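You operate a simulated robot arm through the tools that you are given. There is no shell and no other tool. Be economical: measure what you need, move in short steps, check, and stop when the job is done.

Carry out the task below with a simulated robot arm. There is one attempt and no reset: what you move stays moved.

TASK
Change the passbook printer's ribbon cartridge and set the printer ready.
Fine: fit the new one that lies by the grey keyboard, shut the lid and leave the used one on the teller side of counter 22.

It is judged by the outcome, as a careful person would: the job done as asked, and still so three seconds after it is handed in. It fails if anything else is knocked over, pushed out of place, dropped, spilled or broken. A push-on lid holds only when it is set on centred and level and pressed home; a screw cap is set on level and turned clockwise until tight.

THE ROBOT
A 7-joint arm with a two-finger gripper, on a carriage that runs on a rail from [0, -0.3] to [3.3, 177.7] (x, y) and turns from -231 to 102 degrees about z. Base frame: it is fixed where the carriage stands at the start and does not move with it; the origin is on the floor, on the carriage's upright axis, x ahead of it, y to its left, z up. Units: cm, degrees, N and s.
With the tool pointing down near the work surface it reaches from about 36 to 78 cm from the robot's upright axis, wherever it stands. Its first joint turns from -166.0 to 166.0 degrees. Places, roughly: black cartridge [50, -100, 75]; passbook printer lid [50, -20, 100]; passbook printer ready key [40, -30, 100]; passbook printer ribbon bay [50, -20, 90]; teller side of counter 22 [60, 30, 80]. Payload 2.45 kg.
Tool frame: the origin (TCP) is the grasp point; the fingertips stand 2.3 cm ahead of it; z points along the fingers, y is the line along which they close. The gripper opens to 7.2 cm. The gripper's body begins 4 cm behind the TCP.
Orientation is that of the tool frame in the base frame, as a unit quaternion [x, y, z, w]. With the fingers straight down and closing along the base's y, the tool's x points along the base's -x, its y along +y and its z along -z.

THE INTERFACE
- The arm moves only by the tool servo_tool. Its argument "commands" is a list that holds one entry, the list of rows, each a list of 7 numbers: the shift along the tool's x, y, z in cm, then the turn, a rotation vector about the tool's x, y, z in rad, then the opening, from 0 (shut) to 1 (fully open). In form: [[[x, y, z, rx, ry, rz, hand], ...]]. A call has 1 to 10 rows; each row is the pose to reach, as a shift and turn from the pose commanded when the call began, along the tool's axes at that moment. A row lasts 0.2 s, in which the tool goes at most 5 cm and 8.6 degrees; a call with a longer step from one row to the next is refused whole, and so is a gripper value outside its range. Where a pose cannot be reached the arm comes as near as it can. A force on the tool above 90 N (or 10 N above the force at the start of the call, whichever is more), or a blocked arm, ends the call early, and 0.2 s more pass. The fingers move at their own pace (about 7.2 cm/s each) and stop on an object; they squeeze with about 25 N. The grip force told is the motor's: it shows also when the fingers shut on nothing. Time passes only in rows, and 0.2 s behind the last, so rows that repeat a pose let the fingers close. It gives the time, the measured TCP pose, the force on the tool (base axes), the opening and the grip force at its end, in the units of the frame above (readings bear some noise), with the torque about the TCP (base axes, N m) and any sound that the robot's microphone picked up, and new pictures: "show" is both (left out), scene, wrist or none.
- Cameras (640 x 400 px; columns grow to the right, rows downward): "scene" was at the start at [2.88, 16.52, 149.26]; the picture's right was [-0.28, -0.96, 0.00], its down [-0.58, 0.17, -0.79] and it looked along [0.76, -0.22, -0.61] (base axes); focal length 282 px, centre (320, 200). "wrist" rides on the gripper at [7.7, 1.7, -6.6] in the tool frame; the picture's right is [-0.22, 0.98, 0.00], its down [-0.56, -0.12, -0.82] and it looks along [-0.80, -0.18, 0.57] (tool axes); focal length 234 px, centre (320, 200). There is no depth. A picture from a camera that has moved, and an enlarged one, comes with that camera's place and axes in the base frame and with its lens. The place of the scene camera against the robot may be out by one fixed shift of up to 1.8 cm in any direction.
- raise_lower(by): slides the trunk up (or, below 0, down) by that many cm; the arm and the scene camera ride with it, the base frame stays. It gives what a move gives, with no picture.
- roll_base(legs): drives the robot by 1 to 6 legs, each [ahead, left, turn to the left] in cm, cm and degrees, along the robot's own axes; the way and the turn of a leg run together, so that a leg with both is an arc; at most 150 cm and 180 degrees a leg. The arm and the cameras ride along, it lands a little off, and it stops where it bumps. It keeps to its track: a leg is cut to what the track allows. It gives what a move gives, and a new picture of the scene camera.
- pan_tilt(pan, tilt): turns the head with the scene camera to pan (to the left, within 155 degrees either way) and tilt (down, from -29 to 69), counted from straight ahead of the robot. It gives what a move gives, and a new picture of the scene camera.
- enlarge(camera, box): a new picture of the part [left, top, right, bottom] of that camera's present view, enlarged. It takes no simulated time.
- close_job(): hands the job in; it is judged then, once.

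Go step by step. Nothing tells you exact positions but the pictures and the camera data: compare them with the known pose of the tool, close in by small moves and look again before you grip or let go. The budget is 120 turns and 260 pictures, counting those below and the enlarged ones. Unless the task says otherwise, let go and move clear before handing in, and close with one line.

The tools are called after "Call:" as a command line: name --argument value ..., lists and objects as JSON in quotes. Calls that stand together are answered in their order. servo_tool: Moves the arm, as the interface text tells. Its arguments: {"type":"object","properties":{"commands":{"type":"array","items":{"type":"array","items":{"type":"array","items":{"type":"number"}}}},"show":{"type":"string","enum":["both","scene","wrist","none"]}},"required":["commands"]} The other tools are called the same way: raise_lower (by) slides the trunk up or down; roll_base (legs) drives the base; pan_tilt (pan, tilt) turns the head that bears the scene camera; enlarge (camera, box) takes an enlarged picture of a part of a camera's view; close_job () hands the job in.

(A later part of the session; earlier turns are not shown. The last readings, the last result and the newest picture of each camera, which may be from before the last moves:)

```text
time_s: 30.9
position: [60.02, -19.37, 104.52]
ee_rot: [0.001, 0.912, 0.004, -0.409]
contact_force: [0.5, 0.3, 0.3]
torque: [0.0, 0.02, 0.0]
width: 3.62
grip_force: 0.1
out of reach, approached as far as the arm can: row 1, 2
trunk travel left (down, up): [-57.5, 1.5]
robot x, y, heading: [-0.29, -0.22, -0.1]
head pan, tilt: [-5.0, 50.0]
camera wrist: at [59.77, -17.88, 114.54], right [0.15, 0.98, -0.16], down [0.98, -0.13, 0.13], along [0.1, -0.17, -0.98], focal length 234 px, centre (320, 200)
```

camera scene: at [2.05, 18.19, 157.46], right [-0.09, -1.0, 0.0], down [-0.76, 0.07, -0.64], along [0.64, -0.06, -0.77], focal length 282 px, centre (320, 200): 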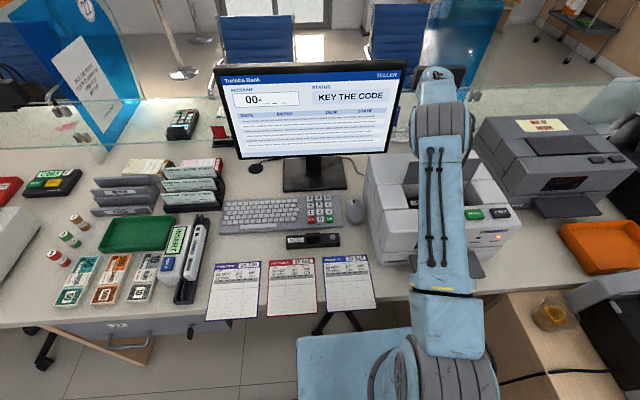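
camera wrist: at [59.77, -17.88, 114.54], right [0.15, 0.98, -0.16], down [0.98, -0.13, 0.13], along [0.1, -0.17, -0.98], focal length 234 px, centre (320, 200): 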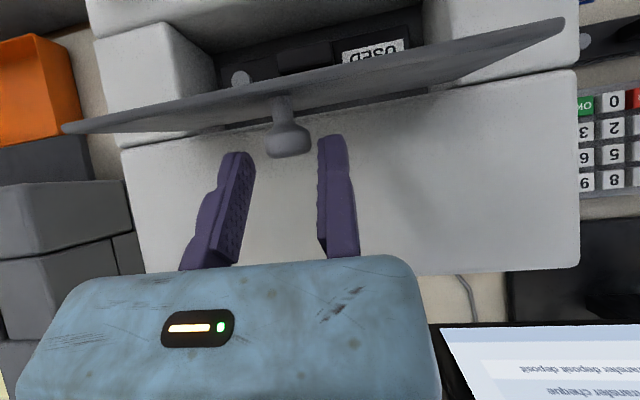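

The lid stays up. I retreat upward along the lid's face while untilting.

Call:
servo_tool --commands '[[[0.55, 0, -0.89, 0, -0.1, 0, 0.55], [1.47, 0, -2.11, 0, -0.24, 0, 0.55], [3.34, 0, -3.77, 0, -0.38, 0, 0.55], [6.53, 0, -6.2, 0, -0.52, 0, 0.55], [8.98, 0, -7.97, 0, -0.66, 0, 0.55], [8.98, 0, -7.97, 0, -0.8, 0, 0.55], [8.98, 0, -7.97, 0, -0.842, 0, 0.55]]]'

```text
time_s: 32.5
position: [59.85, -19.45, 116.86]
ee_rot: [0.004, 1.0, 0.002, 0.0]
contact_force: [-0.3, 0.0, -0.9]
torque: [0.04, -0.01, 0.02]
width: 3.97
grip_force: 0.1
trunk travel left (down, up): [-57.5, 1.5]
robot x, y, heading: [0.07, 0.31, 0.0]
head pan, tilt: [-5.0, 50.0]
camera scene: at [2.2, 18.24, 157.45], right [-0.09, -1.0, 0.0], down [-0.76, 0.07, -0.64], along [0.64, -0.06, -0.77], focal length 282 px, centre (320, 200)
camera wrist: at [52.01, -17.72, 123.17], right [0.23, 0.97, 0.01], down [0.56, -0.13, 0.82], along [0.8, -0.18, -0.57], focal length 234 px, centre (320, 200)
```

scene: 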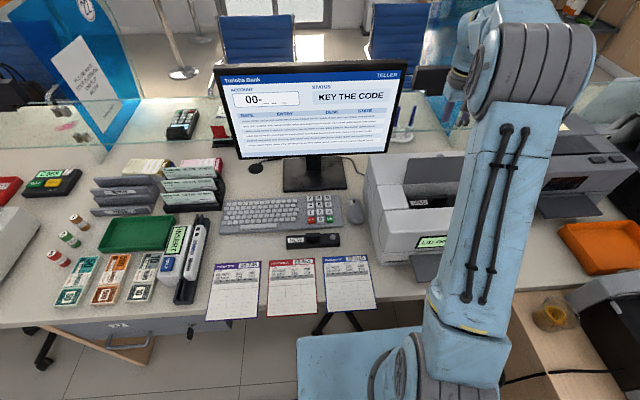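
wrist: 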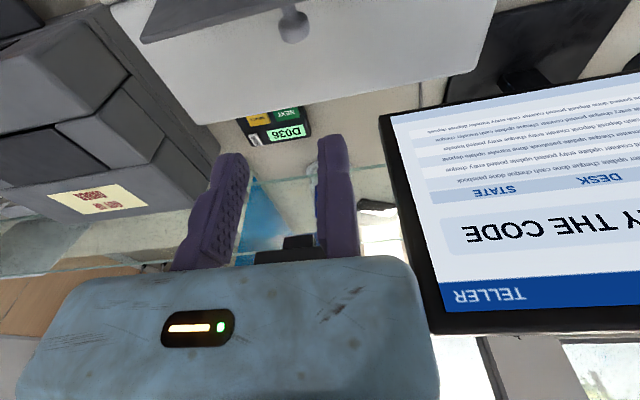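

Lid stays open. I move back over the front of the printer to look into the bay.

Call:
servo_tool --commands '[[[4.5, 0, 0, 0, 0, 0, 0.55], [9, 0, 0, 0, 0, 0, 0.55], [13, 0, 0, 0, 0.1, 0, 0.55], [16, 0, 0, 0, 0.24, 0, 0.55], [16, 0, 0, 0, 0.35, 0, 0.55], [16, 0, 0, 0, 0.35, 0, 0.55]]]'

Call:
enlarge --camera "scene" --box '[360, 140, 500, 260]'

Call:
enlarge --camera "wrist" --box '[160, 0, 480, 200]'

```text
time_s: 33.9
position: [43.89, -19.15, 116.88]
ee_rot: [0.003, 0.984, 0.003, -0.177]
contact_force: [0.5, 0.4, 0.5]
torque: [0.03, 0.0, 0.04]
width: 3.95
grip_force: 0.2
trunk travel left (down, up): [-57.5, 1.5]
robot x, y, heading: [0.31, -0.1, 0.1]
head pan, tilt: [-5.0, 50.0]
camera scene: at [2.27, 18.23, 157.45], right [-0.09, -1.0, 0.0], down [-0.76, 0.07, -0.64], along [0.64, -0.06, -0.77], focal length 282 px, centre (320, 200)
camera wrist: at [38.84, -17.54, 125.52], right [0.21, 0.97, -0.07], down [0.81, -0.13, 0.57], along [0.55, -0.18, -0.82], focal length 234 px, centre (320, 200)
```

scene: 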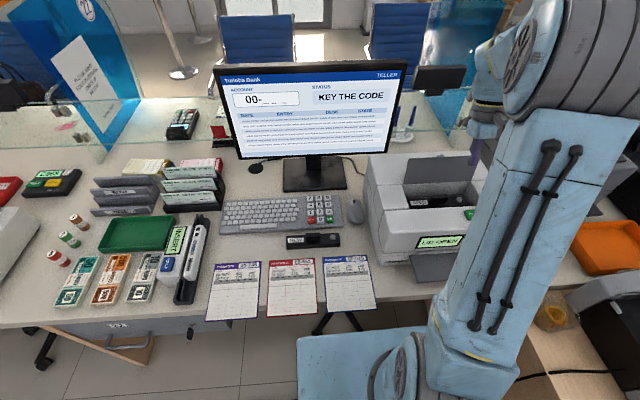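
wrist: 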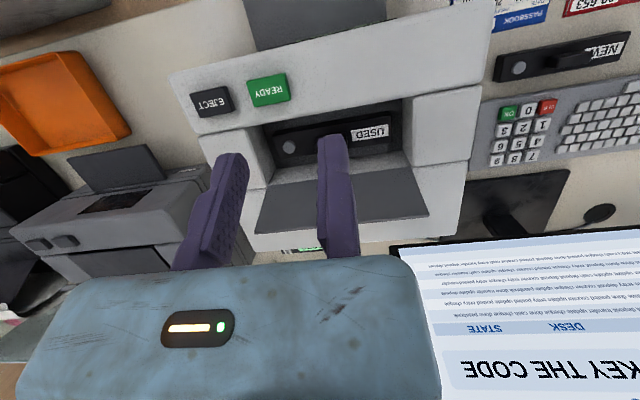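

```text
3.33 times, centred on (430, 200) of scene
camera zoom: at [2.27, 18.23, 157.45], right [-0.09, -1.0, 0.0], down [-0.76, 0.07, -0.64], along [0.64, -0.06, -0.77], focal length 940 px, centre (-47, 200)
```

zoom: 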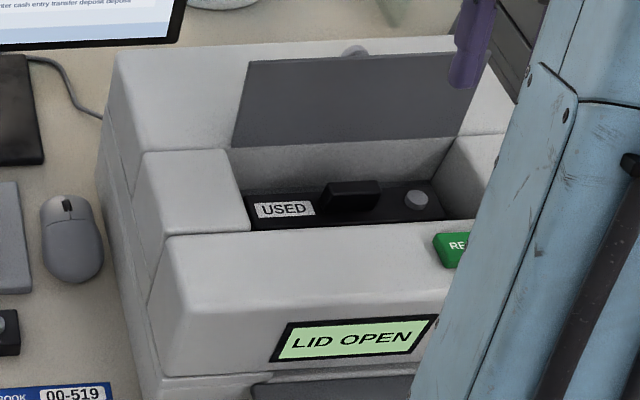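

```text
2.00 times, centred on (320, 100) of wrist
camera zoom: at [38.84, -17.54, 125.52], right [0.21, 0.97, -0.07], down [0.81, -0.13, 0.57], along [0.55, -0.18, -0.82], focal length 468 px, centre (320, 400)
```

zoom: 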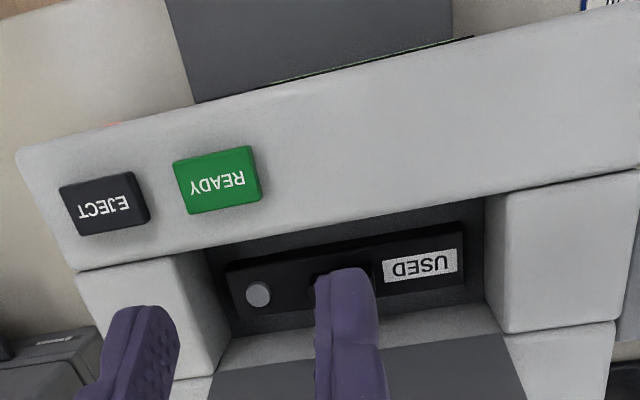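

The used cartridge sits in the bay with a grip block in its middle. I shift to see the block unobstructed.

Call:
servo_tool --commands '[[[2, 2, 0, 0, 0, 0, 1], [3, 4, 2, 0, 0, 0, 1], [3, 4, 2, 0, 0, 0, 1]]]' --show "wrist"

Call:
enlarge --camera "wrist" --box '[120, 0, 440, 200]'

```text
time_s: 34.7
position: [40.5, -15.18, 115.82]
ee_rot: [0.004, 0.984, 0.003, -0.176]
contact_force: [-0.5, -0.6, 0.2]
torque: [0.0, 0.01, 0.01]
width: 7.22
grip_force: 0.0
trunk travel left (down, up): [-57.5, 1.5]
robot x, y, heading: [-0.26, -0.29, 0.1]
head pan, tilt: [-5.0, 50.0]
camera wrist: at [35.38, -13.43, 124.53], right [0.21, 0.97, -0.07], down [0.81, -0.14, 0.58], along [0.55, -0.18, -0.81], focal length 234 px, centre (320, 200)
```

wrist: 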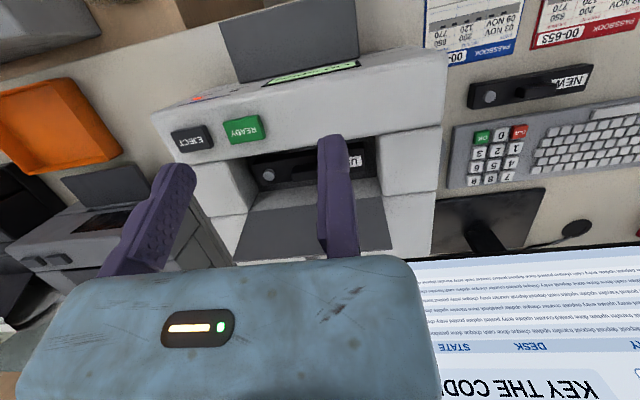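

```text
2.00 times, centred on (280, 100) of wrist
camera zoom: at [35.38, -13.43, 124.53], right [0.21, 0.97, -0.07], down [0.81, -0.14, 0.58], along [0.55, -0.18, -0.81], focal length 468 px, centre (400, 400)
```

zoom: 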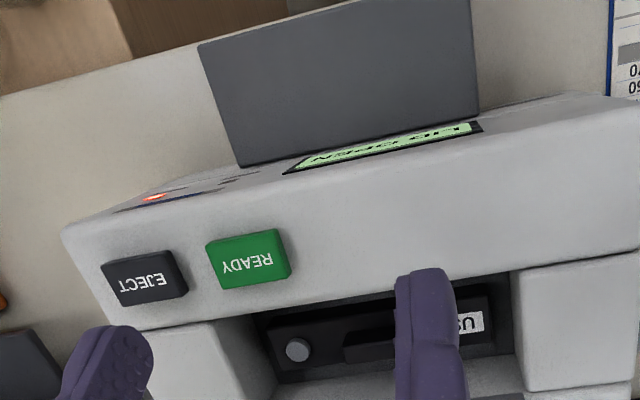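

Call:
servo_tool --commands '[[[0, -4.5, 0, 0, 0, 0, 1], [0, -9, 0, 0, 0, 0, 1], [-1, -10, -0.5, 0, 0, 0, 1], [-1, -10, -0.5, 0, 0, 0, 1]]]' --show "none"

Call:
enlarge --camera "wrist" --box '[220, 0, 540, 200]'

```text
time_s: 35.7
position: [41.45, -25.44, 115.88]
ee_rot: [0.004, 0.984, 0.002, -0.176]
contact_force: [0.0, 0.4, 0.0]
torque: [-0.03, -0.04, 0.01]
width: 7.22
grip_force: 0.0
trunk travel left (down, up): [-57.5, 1.5]
robot x, y, heading: [-0.0, -0.14, -0.2]
head pan, tilt: [-5.0, 50.0]
```

```text
2.00 times, centred on (380, 100) of wrist
camera zoom: at [36.49, -23.67, 124.53], right [0.21, 0.97, -0.07], down [0.81, -0.13, 0.58], along [0.55, -0.18, -0.81], focal length 468 px, centre (200, 400)
```

zoom: 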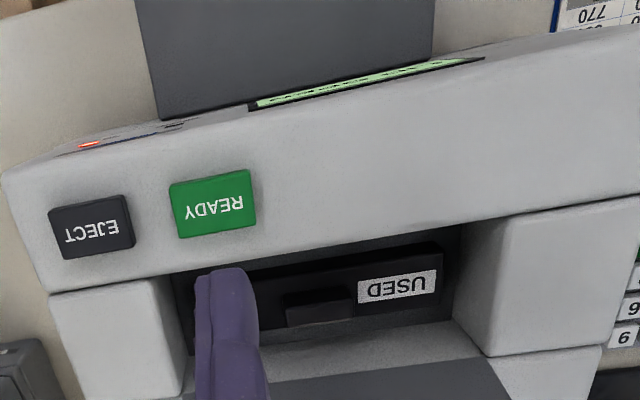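

Grip block's top centre is at about [50.8, -20.6, 95.2], running along y about 4.5 cm. I'll hover over it.

Call:
servo_tool --commands '[[[-3, 1.8, 1.5, 0, -0.12, 0, 0.86], [-6, 3.6, 3, 0, -0.24, 0, 0.86], [-9, 5.4, 5, 0, -0.354, 0, 0.86], [-12, 7.2, 7, 0, -0.354, 0, 0.86], [-12.9, 7.5, 7.9, 0, -0.354, 0, 0.86], [-12.9, 7.5, 7.9, 0, -0.354, 0, 0.86]]]'

Call:
enlarge --camera "wrist" --box '[160, 0, 480, 200]'

```text
time_s: 37.1
position: [50.95, -18.23, 104.26]
ee_rot: [0.004, 1.0, 0.003, 0.001]
contact_force: [-0.6, 0.6, 0.7]
torque: [-0.01, 0.03, 0.0]
width: 6.2
grip_force: 0.0
trunk travel left (down, up): [-57.5, 1.5]
robot x, y, heading: [0.28, 0.05, -0.0]
head pan, tilt: [-5.0, 50.0]
camera scene: at [2.21, 18.24, 157.45], right [-0.09, -1.0, 0.0], down [-0.76, 0.07, -0.64], along [0.64, -0.06, -0.77], focal length 282 px, centre (320, 200)
camera wrist: at [43.13, -16.39, 110.68], right [0.23, 0.97, 0.01], down [0.56, -0.13, 0.82], along [0.8, -0.18, -0.57], focal length 234 px, centre (320, 200)
```

scene: 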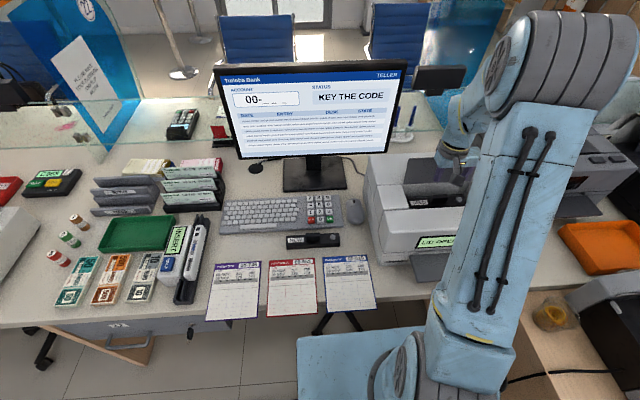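
wrist: 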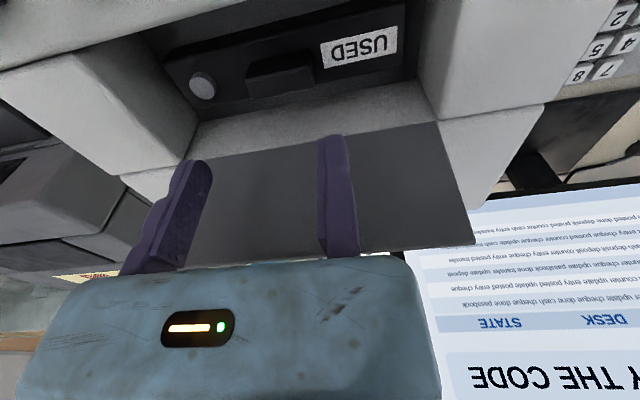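

```text
2.00 times, centred on (320, 100) of wrist
camera zoom: at [43.13, -16.39, 110.68], right [0.23, 0.97, 0.01], down [0.56, -0.13, 0.82], along [0.8, -0.18, -0.57], focal length 468 px, centre (320, 400)
```

zoom: 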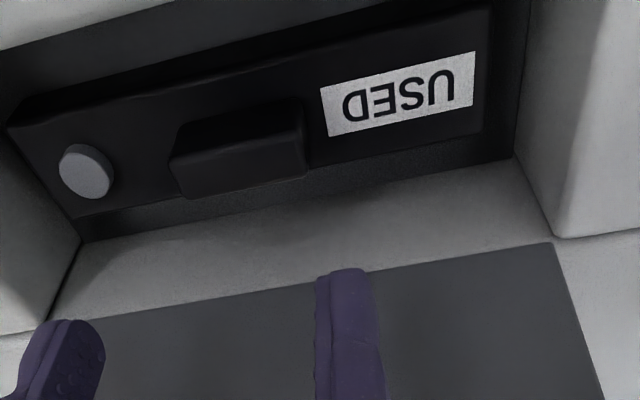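

Call:
servo_tool --commands '[[[0.2, 0.2, 3, 0, 0, 0, 0.86], [0.2, 0.2, 6, 0, 0, 0, 0.86], [0.2, 0.2, 7.5, 0, 0, 0, 0.86], [0.2, 0.2, 7.5, 0, 0, 0, 0.86]]]' --show "wrist"

Call:
enlarge --camera "wrist" --box '[120, 40, 440, 240]'

```text
time_s: 38.1
position: [50.64, -17.6, 96.79]
ee_rot: [0.004, 1.0, 0.003, 0.0]
contact_force: [-0.2, 0.2, -0.1]
torque: [0.01, -0.04, -0.02]
width: 6.2
grip_force: 0.0
trunk travel left (down, up): [-57.5, 1.5]
robot x, y, heading: [0.04, 0.04, -0.2]
head pan, tilt: [-5.0, 50.0]
camera wrist: at [42.79, -15.94, 103.16], right [0.23, 0.97, 0.01], down [0.56, -0.13, 0.82], along [0.8, -0.18, -0.57], focal length 234 px, centre (320, 200)
```

wrist: 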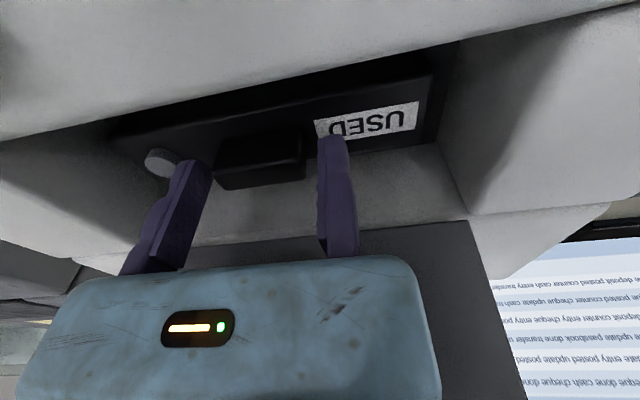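

```text
2.00 times, centred on (280, 140) of wrist
camera zoom: at [42.79, -15.94, 103.16], right [0.23, 0.97, 0.01], down [0.56, -0.13, 0.82], along [0.8, -0.18, -0.57], focal length 468 px, centre (400, 320)
```

zoom: 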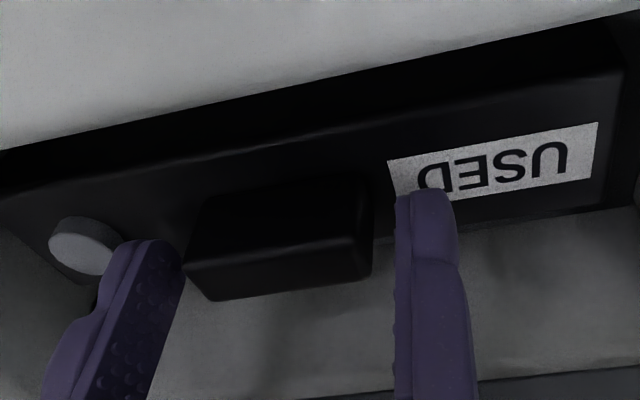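

Call:
servo_tool --commands '[[[0, -0.6, 0, 0, 0, 0, 0.86], [0, -0.6, 0.4, 0, 0, 0, 0.86], [0, -0.6, 0.4, 0, 0, 0, 0], [0, -0.6, 0.4, 0, 0, 0, 0], [0, -0.6, 0.4, 0, 0, 0, 0], [0, -0.6, 0.4, 0, 0, 0, 0]]]' --show "wrist"

```text
time_s: 39.5
position: [50.79, -18.11, 96.37]
ee_rot: [0.004, 1.0, 0.003, 0.001]
contact_force: [0.6, -2.4, 3.2]
torque: [-0.18, -0.01, -0.03]
width: 4.43
grip_force: 25.8
trunk travel left (down, up): [-57.5, 1.5]
robot x, y, heading: [-0.19, 0.23, 0.1]
head pan, tilt: [-5.0, 50.0]
camera wrist: at [42.95, -16.5, 102.75], right [0.23, 0.97, 0.01], down [0.56, -0.13, 0.82], along [0.8, -0.18, -0.57], focal length 234 px, centre (320, 200)
```

wrist: 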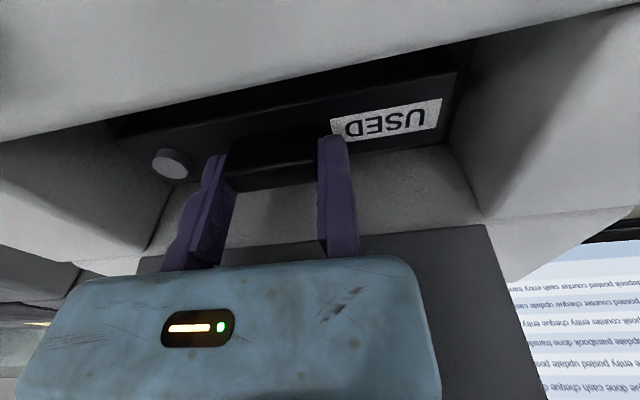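

Gripped at 4.43 cm. Lift slowly.

Call:
servo_tool --commands '[[[0, 0, -0.5, 0, 0, 0, 0], [0, 0, -1, 0, 0, 0, 0], [0, 0, -2, 0, 0, 0, 0], [0, 0, -3.5, 0, 0, 0, 0], [0, 0, -5, 0, 0, 0, 0]]]'

```text
time_s: 40.7
position: [51.0, -18.23, 101.21]
ee_rot: [0.004, 1.0, 0.003, 0.002]
contact_force: [0.1, -0.1, -0.5]
torque: [0.01, -0.02, 0.01]
width: 4.43
grip_force: 25.3
trunk travel left (down, up): [-57.5, 1.5]
robot x, y, heading: [0.17, -0.28, 0.0]
head pan, tilt: [-5.0, 50.0]
camera scene: at [2.22, 18.24, 157.45], right [-0.09, -1.0, 0.0], down [-0.76, 0.07, -0.64], along [0.64, -0.06, -0.77], focal length 282 px, centre (320, 200)
camera wrist: at [43.1, -16.56, 107.52], right [0.23, 0.97, 0.01], down [0.56, -0.13, 0.82], along [0.8, -0.18, -0.57], focal length 234 px, centre (320, 200)
```

scene: 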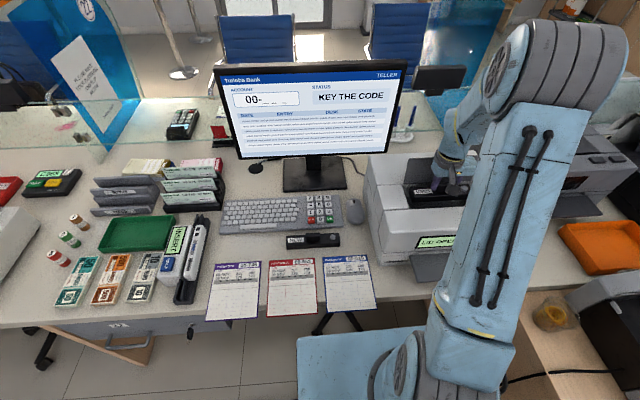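
wrist: 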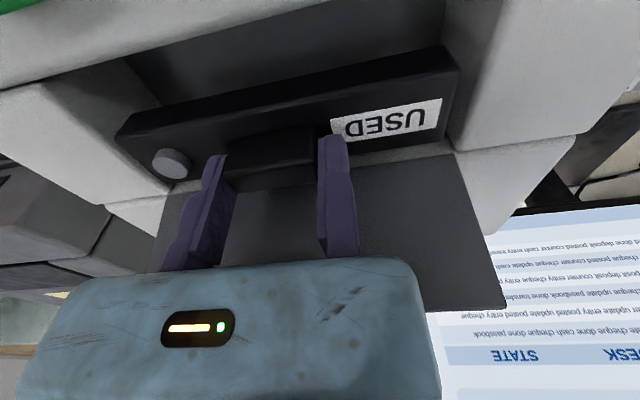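

The used cartridge is out. I raise it clear and carry it left over the desk in front of the keyboard to look for a free place.

Call:
servo_tool --commands '[[[0, 0, -4, 0, 0, 0, 0], [0, 0, -8, 0, 0, 0, 0], [3, 2, -10, 0, 0, 0, 0], [6, 5, -10, 0, 0, 0, 0], [8, 9, -10, 0, 0, 0, 0], [8, 13.5, -10, 0, 0, 0, 0], [8, 18, -10, 0, 0, 0, 0], [8, 22.5, -10, 0, 0, 0, 0], [8, 27, -10, 0, 0, 0, 0], [8, 31, -10, 0, 0, 0, 0]]]'

```text
time_s: 42.9
position: [43.32, 12.87, 111.2]
ee_rot: [0.005, 1.0, 0.002, 0.0]
contact_force: [0.0, -0.8, -0.9]
torque: [-0.01, -0.01, -0.02]
width: 4.44
grip_force: 24.9
trunk travel left (down, up): [-57.5, 1.5]
robot x, y, heading: [0.01, -0.18, -0.2]
head pan, tilt: [-5.0, 50.0]
camera scene: at [2.23, 18.26, 157.45], right [-0.09, -1.0, 0.0], down [-0.76, 0.07, -0.64], along [0.64, -0.06, -0.77], focal length 282 px, centre (320, 200)
camera wrist: at [35.48, 14.74, 117.6], right [0.23, 0.97, 0.01], down [0.56, -0.13, 0.82], along [0.8, -0.18, -0.57], focal length 234 px, centre (320, 200)
```

scene: 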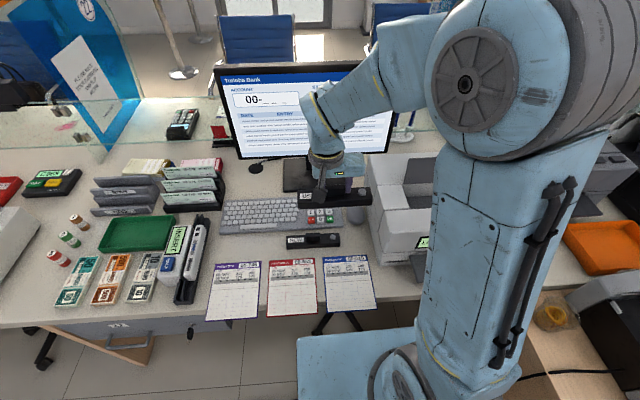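
wrist: 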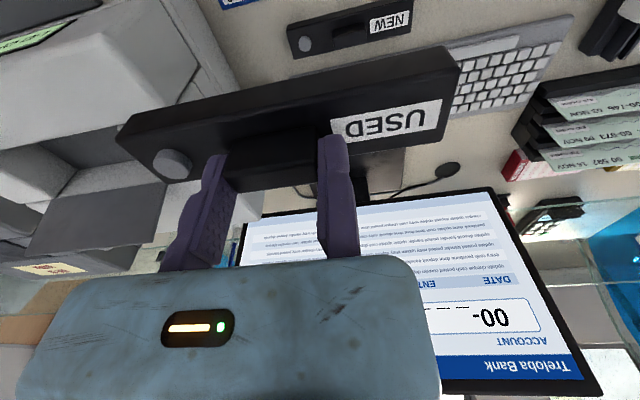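

The strip in front of the keyboard to the left of the "NEW" cartridge (y≈25–49, x≈46–57) is free. I'll carry the used one over it and descend.

Call:
servo_tool --commands '[[[-1.5, 4.5, 0, 0, 0, 0, 0], [-3, 9, 0, 0, 0, 0, 0], [-4.5, 13.5, 0, 0, 0, 0, 0], [-6, 18, 0, 0, 0, 0, 0], [-7.5, 22.5, 0, 0, 0, 0, 0], [-7.5, 26.6, 0, 0, 0, 0, 0], [-7.5, 26.6, 4.5, 0, 0, 0, 0], [-7.5, 26.6, 9, 0, 0, 0, 0], [-7.5, 26.6, 13.5, 0, 0, 0, 0], [-7.5, 26.6, 18, 0, 0, 0, 0]]]'

```text
time_s: 45.1
position: [50.69, 39.65, 93.29]
ee_rot: [0.005, 1.0, 0.003, 0.001]
contact_force: [-0.1, -0.3, -0.8]
torque: [0.02, 0.0, -0.03]
width: 4.43
grip_force: 24.7
trunk travel left (down, up): [-57.5, 1.5]
robot x, y, heading: [0.3, 0.09, -0.1]
head pan, tilt: [-5.0, 50.0]
camera scene: at [2.23, 18.26, 157.45], right [-0.09, -1.0, 0.0], down [-0.76, 0.07, -0.64], along [0.64, -0.06, -0.77], focal length 282 px, centre (320, 200)
camera wrist: at [42.8, 41.33, 99.73], right [0.23, 0.97, 0.01], down [0.56, -0.13, 0.82], along [0.8, -0.18, -0.57], focal length 234 px, centre (320, 200)
```

scene: 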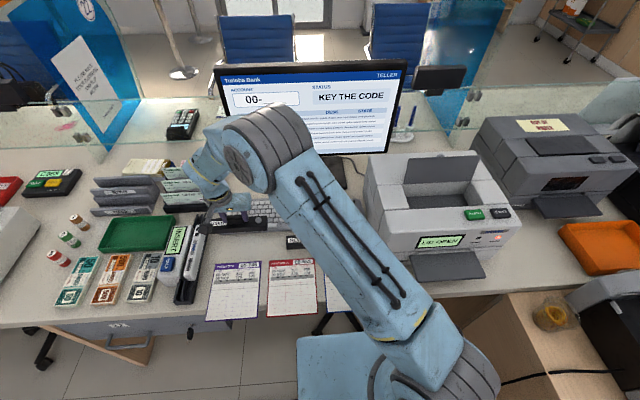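
wrist: 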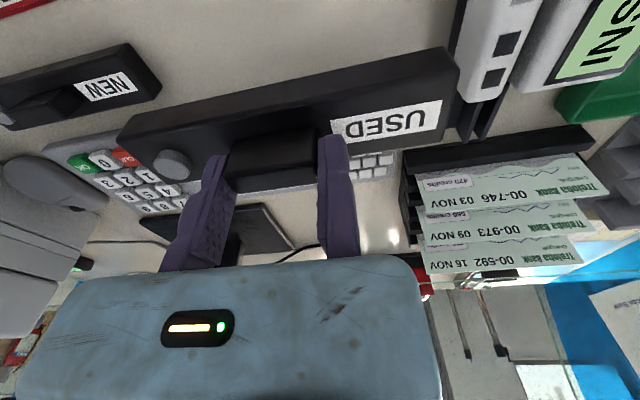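

Call:
servo_tool --commands '[[[0, 0, 4, 0, 0, 0, 0], [0, 0, 8, 0, 0, 0, 0], [0, 0, 9.5, 0, 0, 0, 0], [0, 0, 9.5, 0, 0, 0, 0]]]'

Call:
enlarge --camera "scene" --box '[160, 170, 340, 280]'

```text
time_s: 46.1
position: [50.79, 39.66, 84.08]
ee_rot: [0.004, 1.0, 0.002, 0.001]
contact_force: [1.3, 0.3, -1.0]
torque: [0.01, 0.0, 0.01]
width: 4.44
grip_force: 25.0
trunk travel left (down, up): [-57.5, 1.5]
robot x, y, heading: [-0.06, 0.15, -0.0]
head pan, tilt: [-5.0, 50.0]
camera scene: at [2.22, 18.24, 157.45], right [-0.09, -1.0, 0.0], down [-0.76, 0.07, -0.64], along [0.64, -0.06, -0.77], focal length 282 px, centre (320, 200)
camera wrist: at [42.96, 41.24, 90.39], right [0.23, 0.97, 0.01], down [0.56, -0.13, 0.82], along [0.8, -0.18, -0.57], focal length 234 px, centre (320, 200)
```

scene: 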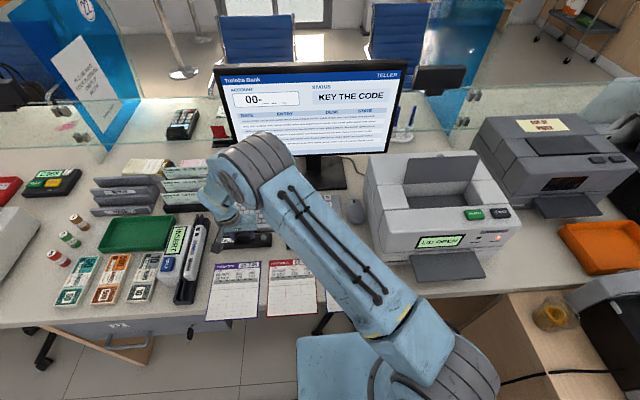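
wrist: 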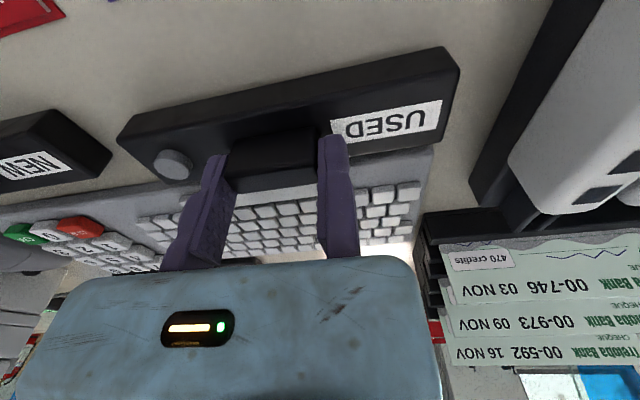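

```text
3.56 times, centred on (250, 225) of scene
camera zoom: at [2.22, 18.24, 157.45], right [-0.09, -1.0, 0.0], down [-0.76, 0.07, -0.64], along [0.64, -0.06, -0.77], focal length 1002 px, centre (569, 111)
```

zoom: 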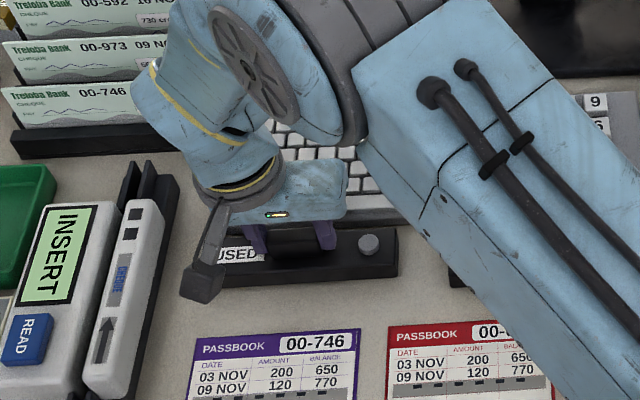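

Call:
servo_tool --commands '[[[0, 0, 0.6, 0, 0, 0, 0], [0, 0, 1.2, 0, 0, 0, 0], [0, 0, 1.8, 0, 0, 0, 0], [0, 0, 2.1, 0, 0, 0, 0]]]' --show "wrist"

```text
time_s: 47.1
position: [50.78, 39.54, 82.73]
ee_rot: [0.003, 1.0, 0.007, 0.006]
contact_force: [-0.5, 0.4, 62.0]
torque: [-3.02, 0.44, -0.04]
width: 4.45
grip_force: 25.1
trunk travel left (down, up): [-57.5, 1.5]
robot x, y, heading: [-0.2, 0.16, 0.0]
head pan, tilt: [-5.0, 50.0]
camera wrist: at [42.89, 41.18, 89.06], right [0.23, 0.97, 0.01], down [0.55, -0.14, 0.82], along [0.81, -0.18, -0.57], focal length 234 px, centre (320, 200)
```

wrist: 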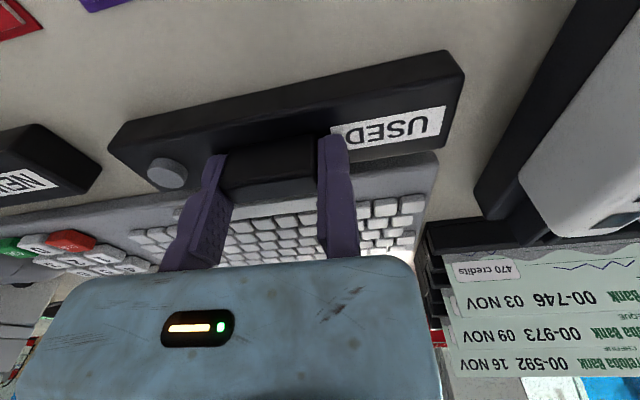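

Touchdown. I back off the pressure and release.

Call:
servo_tool --commands '[[[0, 0, -0.4, 0, 0, 0, 0], [0, 0, -0.72, 0, 0, 0, 0], [0, 0, -0.72, 0, 0, 0, 0]]]' --show "none"

Call:
servo_tool --commands '[[[0, 0, 0, 0, 0, 0, 0.7], [0, 0.3, 0, 0, 0, 0, 0.82], [0, 0.3, 0, 0, 0, 0, 0.82], [0, 0.3, -2, 0, 0, 0, 0.82], [0, 0.3, -6, 0, 0, 0, 0.82], [0, 0.3, -10, 0, 0, 0, 0.82]]]'

```text
time_s: 47.9
position: [50.74, 39.52, 82.65]
ee_rot: [0.004, 1.0, 0.003, 0.003]
contact_force: [6.9, 10.1, 29.1]
torque: [-1.29, -0.63, 0.51]
width: 4.43
grip_force: 24.7
trunk travel left (down, up): [-57.5, 1.5]
robot x, y, heading: [-0.05, -0.14, -0.3]
head pan, tilt: [-5.0, 50.0]
```

```text
time_s: 49.3
position: [50.56, 39.82, 92.61]
ee_rot: [0.004, 1.0, 0.001, -0.001]
contact_force: [-0.5, 0.8, -0.3]
torque: [0.0, 0.0, -0.02]
width: 5.88
grip_force: 0.0
trunk travel left (down, up): [-57.5, 1.5]
robot x, y, heading: [-0.29, 0.03, -0.4]
head pan, tilt: [-5.0, 50.0]
camera scene: at [2.2, 18.23, 157.44], right [-0.09, -1.0, 0.0], down [-0.76, 0.07, -0.64], along [0.64, -0.06, -0.77], focal length 282 px, centre (320, 200)
camera wrist: at [42.74, 41.33, 98.97], right [0.23, 0.97, 0.0], down [0.56, -0.13, 0.82], along [0.8, -0.18, -0.57], focal length 234 px, centre (320, 200)
```

scene: 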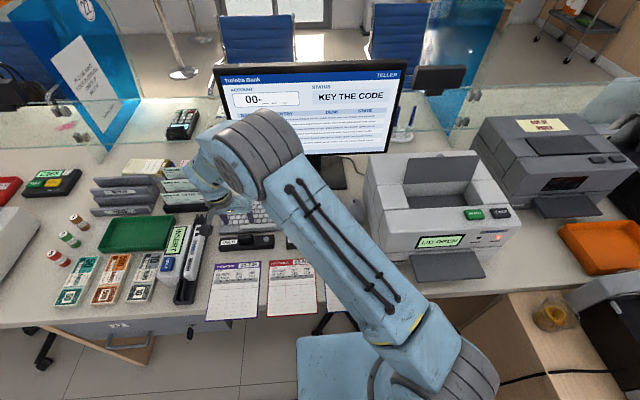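
wrist: 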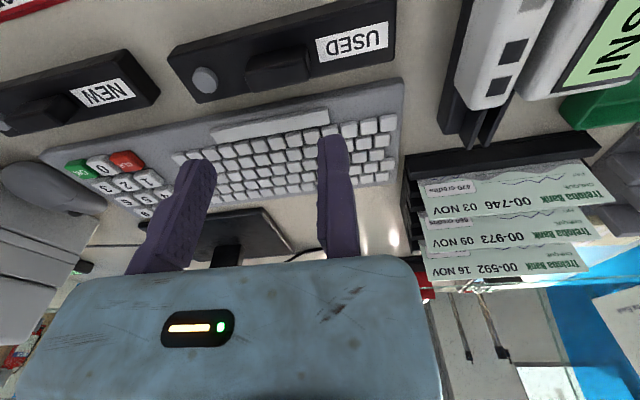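

Used cartridge is down safely. Now over the NEW one.

Call:
servo_tool --commands '[[[0, 0, -3, 0, 0, 0, 0.86], [0.5, -5, -3, 0, 0, 0, 0.86], [1, -9.5, -3, 0, 0, 0, 0.86], [1, -14, -3, 0, 0, 0, 0.86], [1.5, -18.5, -3, 0, 0, 0, 0.86], [1.5, -20.3, -3, 0, 0, 0, 0.86], [1.5, -20.3, 1, 0, 0, 0, 0.86], [1.5, -20.3, 1, 0, 0, 0, 0.86]]]'

Call:
enlarge --camera "wrist" --box '[120, 0, 440, 200]'

```text
refused: row 2 steps farther than a row can; nothing moved
```

```text
2.00 times, centred on (280, 100) of wrist
camera zoom: at [42.74, 41.33, 98.97], right [0.23, 0.97, 0.0], down [0.56, -0.13, 0.82], along [0.8, -0.18, -0.57], focal length 468 px, centre (400, 400)
```

zoom: 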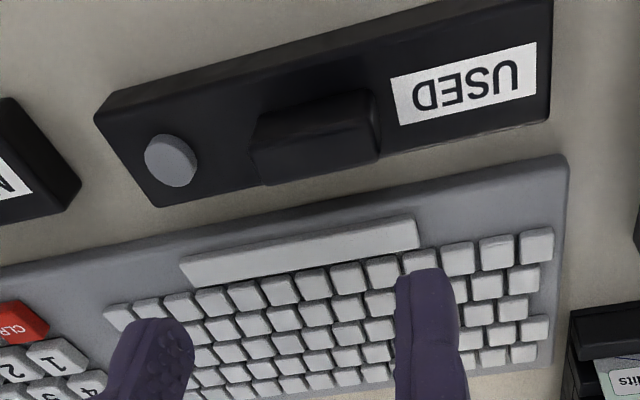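

Call:
servo_tool --commands '[[[0, 0, -3, 0, 0, 0, 0.86], [0.5, -4.5, -3, 0, 0, 0, 0.86], [1, -9, -3, 0, 0, 0, 0.86], [1, -13.5, -3, 0, 0, 0, 0.86], [1.5, -18, -3, 0, 0, 0, 0.86], [1.5, -20.3, -3, 0, 0, 0, 0.86], [1.5, -20.3, 1, 0, 0, 0, 0.86], [1.5, -20.3, 1, 0, 0, 0, 0.86]]]'

Call:
enlarge --camera "wrist" --box '[120, 0, 440, 200]'

```text
time_s: 51.1
position: [49.15, 19.39, 91.41]
ee_rot: [0.004, 1.0, 0.004, 0.001]
contact_force: [0.0, 1.4, 0.3]
torque: [-0.03, -0.01, 0.05]
width: 6.2
grip_force: 0.1
trunk travel left (down, up): [-57.5, 1.5]
robot x, y, heading: [-0.02, 0.09, -0.0]
head pan, tilt: [-5.0, 50.0]
camera scene: at [2.28, 18.26, 157.45], right [-0.09, -1.0, 0.0], down [-0.76, 0.07, -0.64], along [0.64, -0.06, -0.77], focal length 282 px, centre (320, 200)
camera wrist: at [41.17, 21.02, 97.87], right [0.23, 0.97, 0.01], down [0.56, -0.13, 0.82], along [0.8, -0.18, -0.57], focal length 234 px, centre (320, 200)
```

scene: 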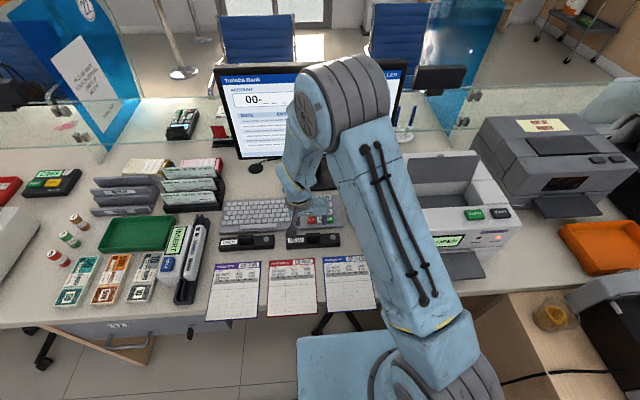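
wrist: 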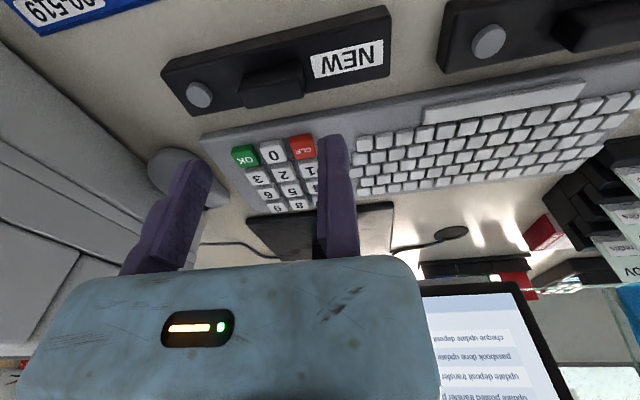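

```text
2.00 times, centred on (280, 100) of wrist
camera zoom: at [41.17, 21.02, 97.87], right [0.23, 0.97, 0.01], down [0.56, -0.13, 0.82], along [0.8, -0.18, -0.57], focal length 468 px, centre (400, 400)
```

zoom: 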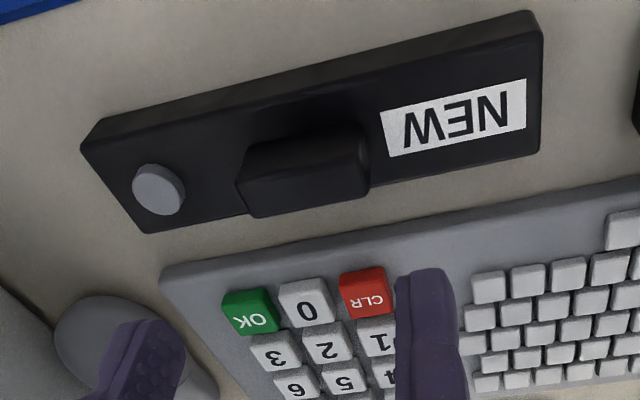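

Call:
servo_tool --commands '[[[-0.7, -0.2, 3, 0, 0, 0, 0.86], [-0.7, -0.2, 6, 0, 0, 0, 0.86], [-0.7, -0.2, 7.5, 0, 0, 0, 0.86], [-0.7, -0.2, 7.5, 0, 0, 0, 0.86]]]' --show "wrist"

Call:
enlarge --camera "wrist" --box '[120, 40, 440, 240]'

```text
time_s: 52.1
position: [49.68, 19.44, 83.94]
ee_rot: [0.005, 1.0, 0.002, 0.0]
contact_force: [0.2, 0.4, -0.2]
torque: [0.02, 0.0, 0.02]
width: 6.17
grip_force: 0.0
trunk travel left (down, up): [-57.5, 1.5]
robot x, y, heading: [0.39, 0.3, -0.3]
head pan, tilt: [-5.0, 50.0]
camera wrist: at [41.8, 21.17, 90.42], right [0.23, 0.97, 0.01], down [0.56, -0.13, 0.82], along [0.8, -0.18, -0.57], focal length 234 px, centre (320, 200)
```

wrist: 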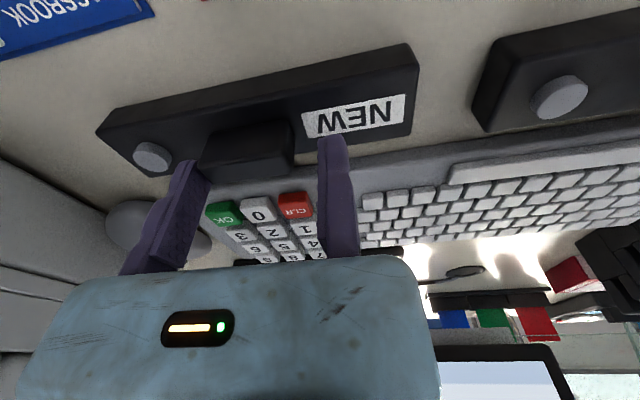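

```text
2.00 times, centred on (280, 140) of wrist
camera zoom: at [41.8, 21.17, 90.42], right [0.23, 0.97, 0.01], down [0.56, -0.13, 0.82], along [0.8, -0.18, -0.57], focal length 468 px, centre (400, 320)
```

zoom: 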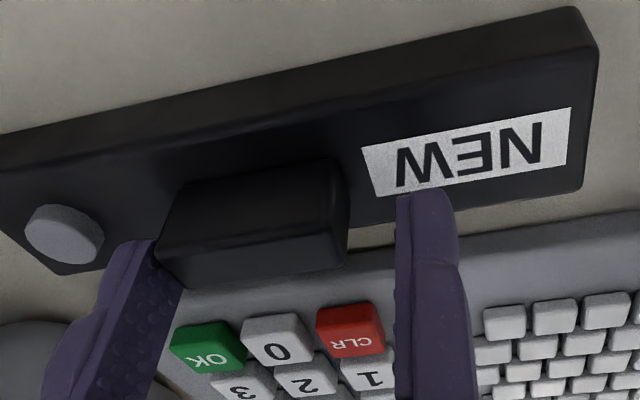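

Call:
servo_tool --commands '[[[0, -0.9, 0, 0, 0, 0, 0.86], [0, -0.9, 0.7, 0, 0, 0, 0.86], [0, -0.9, 1.3, 0, 0, 0, 0.86], [0, -0.9, 1.3, 0, 0, 0, 0.86]]]' --show "wrist"

```text
time_s: 53.1
position: [49.79, 18.39, 82.78]
ee_rot: [0.004, 1.0, 0.003, 0.003]
contact_force: [-2.3, 0.4, 13.7]
torque: [-0.98, 0.13, -0.15]
width: 6.19
grip_force: 0.1
trunk travel left (down, up): [-57.5, 1.5]
robot x, y, heading: [0.1, 0.16, 0.2]
head pan, tilt: [-5.0, 50.0]
camera wrist: at [41.91, 20.05, 89.13], right [0.23, 0.97, 0.01], down [0.56, -0.13, 0.82], along [0.8, -0.18, -0.57], focal length 234 px, centre (320, 200)
```

wrist: 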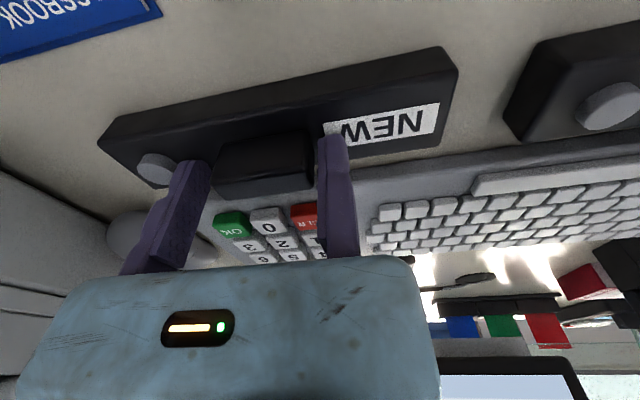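

The outer finger is touching the button; I lift a bit, narrow the opening, then lower and close.

Call:
servo_tool --commands '[[[0, 0, -0.4, 0, 0, 0, 0.86], [0, 0, -0.4, 0, 0, 0, 0.74], [0, 0, -0.4, 0, 0, 0, 0.74], [0, 0, 0.1, 0, 0, 0, 0.74], [0, 0, 0.1, 0, 0, 0, 0], [0, 0, 0.1, 0, 0, 0, 0], [0, 0, 0.1, 0, 0, 0, 0]]]' --show "wrist"

```text
time_s: 54.7
position: [49.76, 18.22, 82.73]
ee_rot: [0.005, 1.0, 0.002, 0.003]
contact_force: [0.2, -7.6, 24.9]
torque: [-1.11, 0.12, -0.08]
width: 4.44
grip_force: 25.3
trunk travel left (down, up): [-57.5, 1.5]
robot x, y, heading: [-0.35, -0.23, 0.1]
head pan, tilt: [-5.0, 50.0]
camera wrist: at [41.98, 19.92, 89.12], right [0.23, 0.97, 0.01], down [0.55, -0.14, 0.82], along [0.8, -0.18, -0.57], focal length 234 px, centre (320, 200)
```

wrist: 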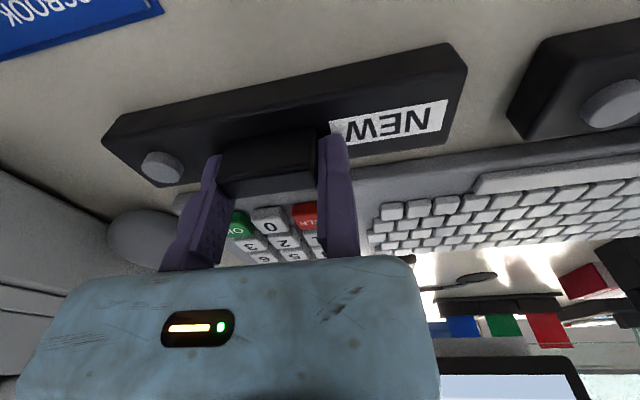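

Call:
servo_tool --commands '[[[0, 0, -0.5, 0, 0, 0, 0], [0, 0, -2, 0, 0, 0, 0], [0, 0, -5, 0, 0, 0, 0], [0, 0, -8, 0, 0, 0, 0], [0, 0, -8, 0, 0, 0, 0]]]'

```text
time_s: 55.9
position: [49.88, 18.49, 90.66]
ee_rot: [0.005, 1.0, 0.002, 0.002]
contact_force: [-0.4, -0.4, -1.0]
torque: [0.01, 0.01, 0.02]
width: 4.44
grip_force: 25.5
trunk travel left (down, up): [-57.5, 1.5]
robot x, y, heading: [-0.12, -0.18, -0.1]
head pan, tilt: [-5.0, 50.0]
camera scene: at [2.18, 18.23, 157.45], right [-0.09, -1.0, 0.0], down [-0.76, 0.07, -0.64], along [0.64, -0.06, -0.77], focal length 282 px, centre (320, 200)
camera wrist: at [42.02, 20.05, 97.04], right [0.23, 0.97, 0.01], down [0.56, -0.13, 0.82], along [0.8, -0.18, -0.57], focal length 234 px, centre (320, 200)
```

scene: 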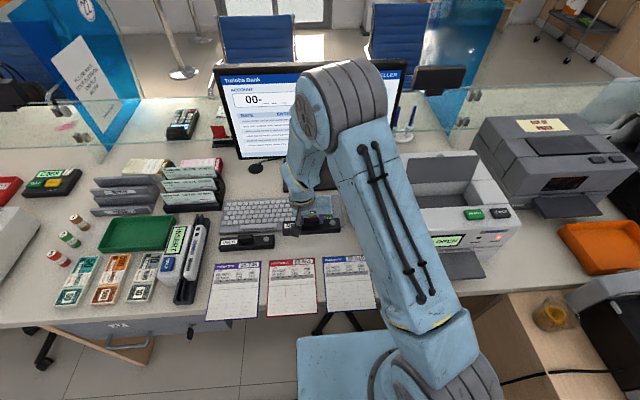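
wrist: 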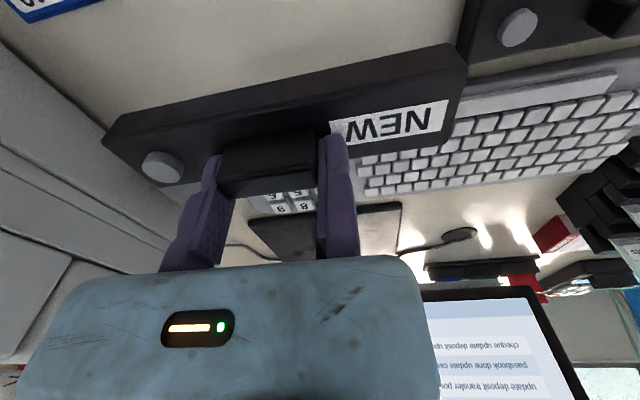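

NEW is held level. Raise and carry back to the printer.

Call:
servo_tool --commands '[[[1, 0, -4.5, 0, 0, 0, 0], [2.5, 0, -9, 0, 0, 0, 0], [4, 0, -13.5, 0, 0, 0, 0], [5.5, 0, -18, 0, 0, 0, 0], [6.5, -2, -21, 0, 0, 0, 0], [6.5, -6.5, -21, 0, 0, 0, 0], [6.5, -11, -21, 0, 0, 0, 0], [6.5, -15.5, -21, 0, 0, 0, 0], [6.5, -20, -21, 0, 0, 0, 0], [6.5, -24.5, -21, 0, 0, 0, 0]]]' --show "none"

Call:
servo_tool --commands '[[[0, -4.5, 0, 0, 0, 0, 0], [0, -9, 0, 0, 0, 0, 0], [0, -12.15, 0, 0, 0, 0, 0], [-3.5, -12.15, 1, 0, 0, 0, 0], [-7.5, -12.15, 2, 0, 0, 0, 0], [-7.5, -12.15, 5, 0, 0, 0, 0], [-7.5, -12.15, 7, 0, 0, 0, 0], [-7.5, -12.15, 7, 0, 0, 0, 0]]]'

Call:
enlarge --camera "wrist" --box '[80, 0, 500, 262]'

Call:
enlarge --camera "scene" --box '[360, 140, 500, 260]'

```text
time_s: 58.1
position: [42.56, -6.2, 110.92]
ee_rot: [0.003, 1.0, 0.003, 0.001]
contact_force: [1.0, 0.9, -0.2]
torque: [0.02, 0.01, 0.01]
width: 4.42
grip_force: 25.1
trunk travel left (down, up): [-57.5, 1.5]
robot x, y, heading: [0.12, -0.25, -0.0]
head pan, tilt: [-5.0, 50.0]
```

```text
time_s: 59.9
position: [50.41, -18.45, 104.11]
ee_rot: [0.005, 1.0, 0.002, 0.001]
contact_force: [0.2, 0.0, -0.3]
torque: [0.03, 0.0, 0.0]
width: 4.42
grip_force: 24.8
trunk travel left (down, up): [-57.5, 1.5]
robot x, y, heading: [-0.14, -0.03, -0.2]
head pan, tilt: [-5.0, 50.0]
camera scene: at [2.24, 18.24, 157.45], right [-0.09, -1.0, 0.0], down [-0.76, 0.07, -0.64], along [0.64, -0.06, -0.77], focal length 282 px, centre (320, 200)
camera wrist: at [42.53, -16.8, 110.65], right [0.23, 0.97, 0.01], down [0.56, -0.13, 0.82], along [0.8, -0.18, -0.57], focal length 234 px, centre (320, 200)
```

scene: 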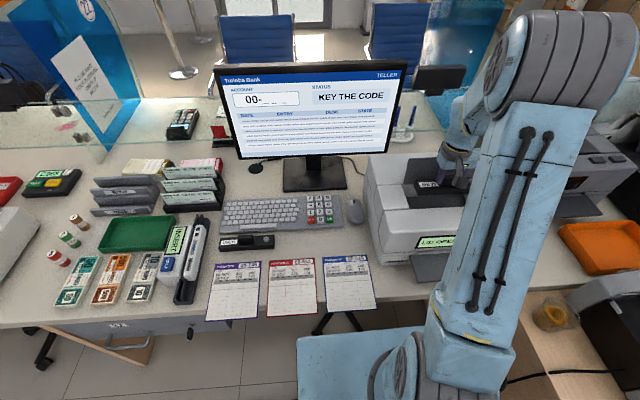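
wrist: 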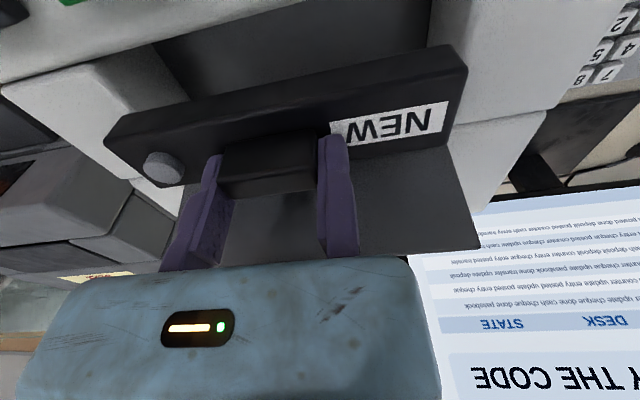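

```text
1.52 times, centred on (290, 131) of wrist
camera zoom: at [42.53, -16.8, 110.65], right [0.23, 0.97, 0.01], down [0.56, -0.13, 0.82], along [0.8, -0.18, -0.57], focal length 357 px, centre (366, 305)
```

zoom: 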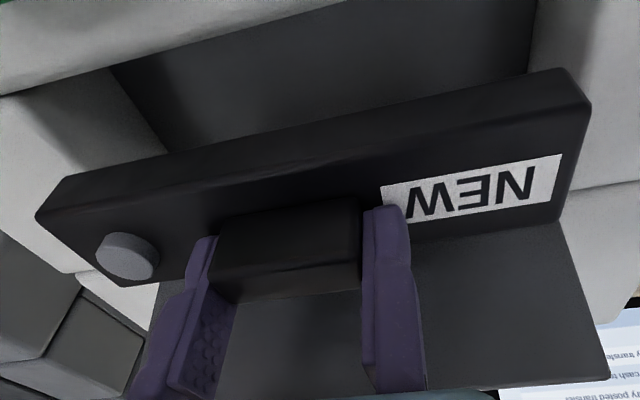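

```text
3.33 times, centred on (430, 200) of scene
camera zoom: at [2.24, 18.24, 157.45], right [-0.09, -1.0, 0.0], down [-0.76, 0.07, -0.64], along [0.64, -0.06, -0.77], focal length 940 px, centre (-47, 200)
```

zoom: 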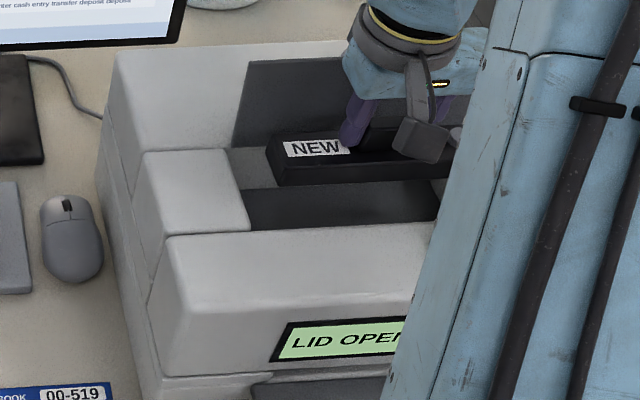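

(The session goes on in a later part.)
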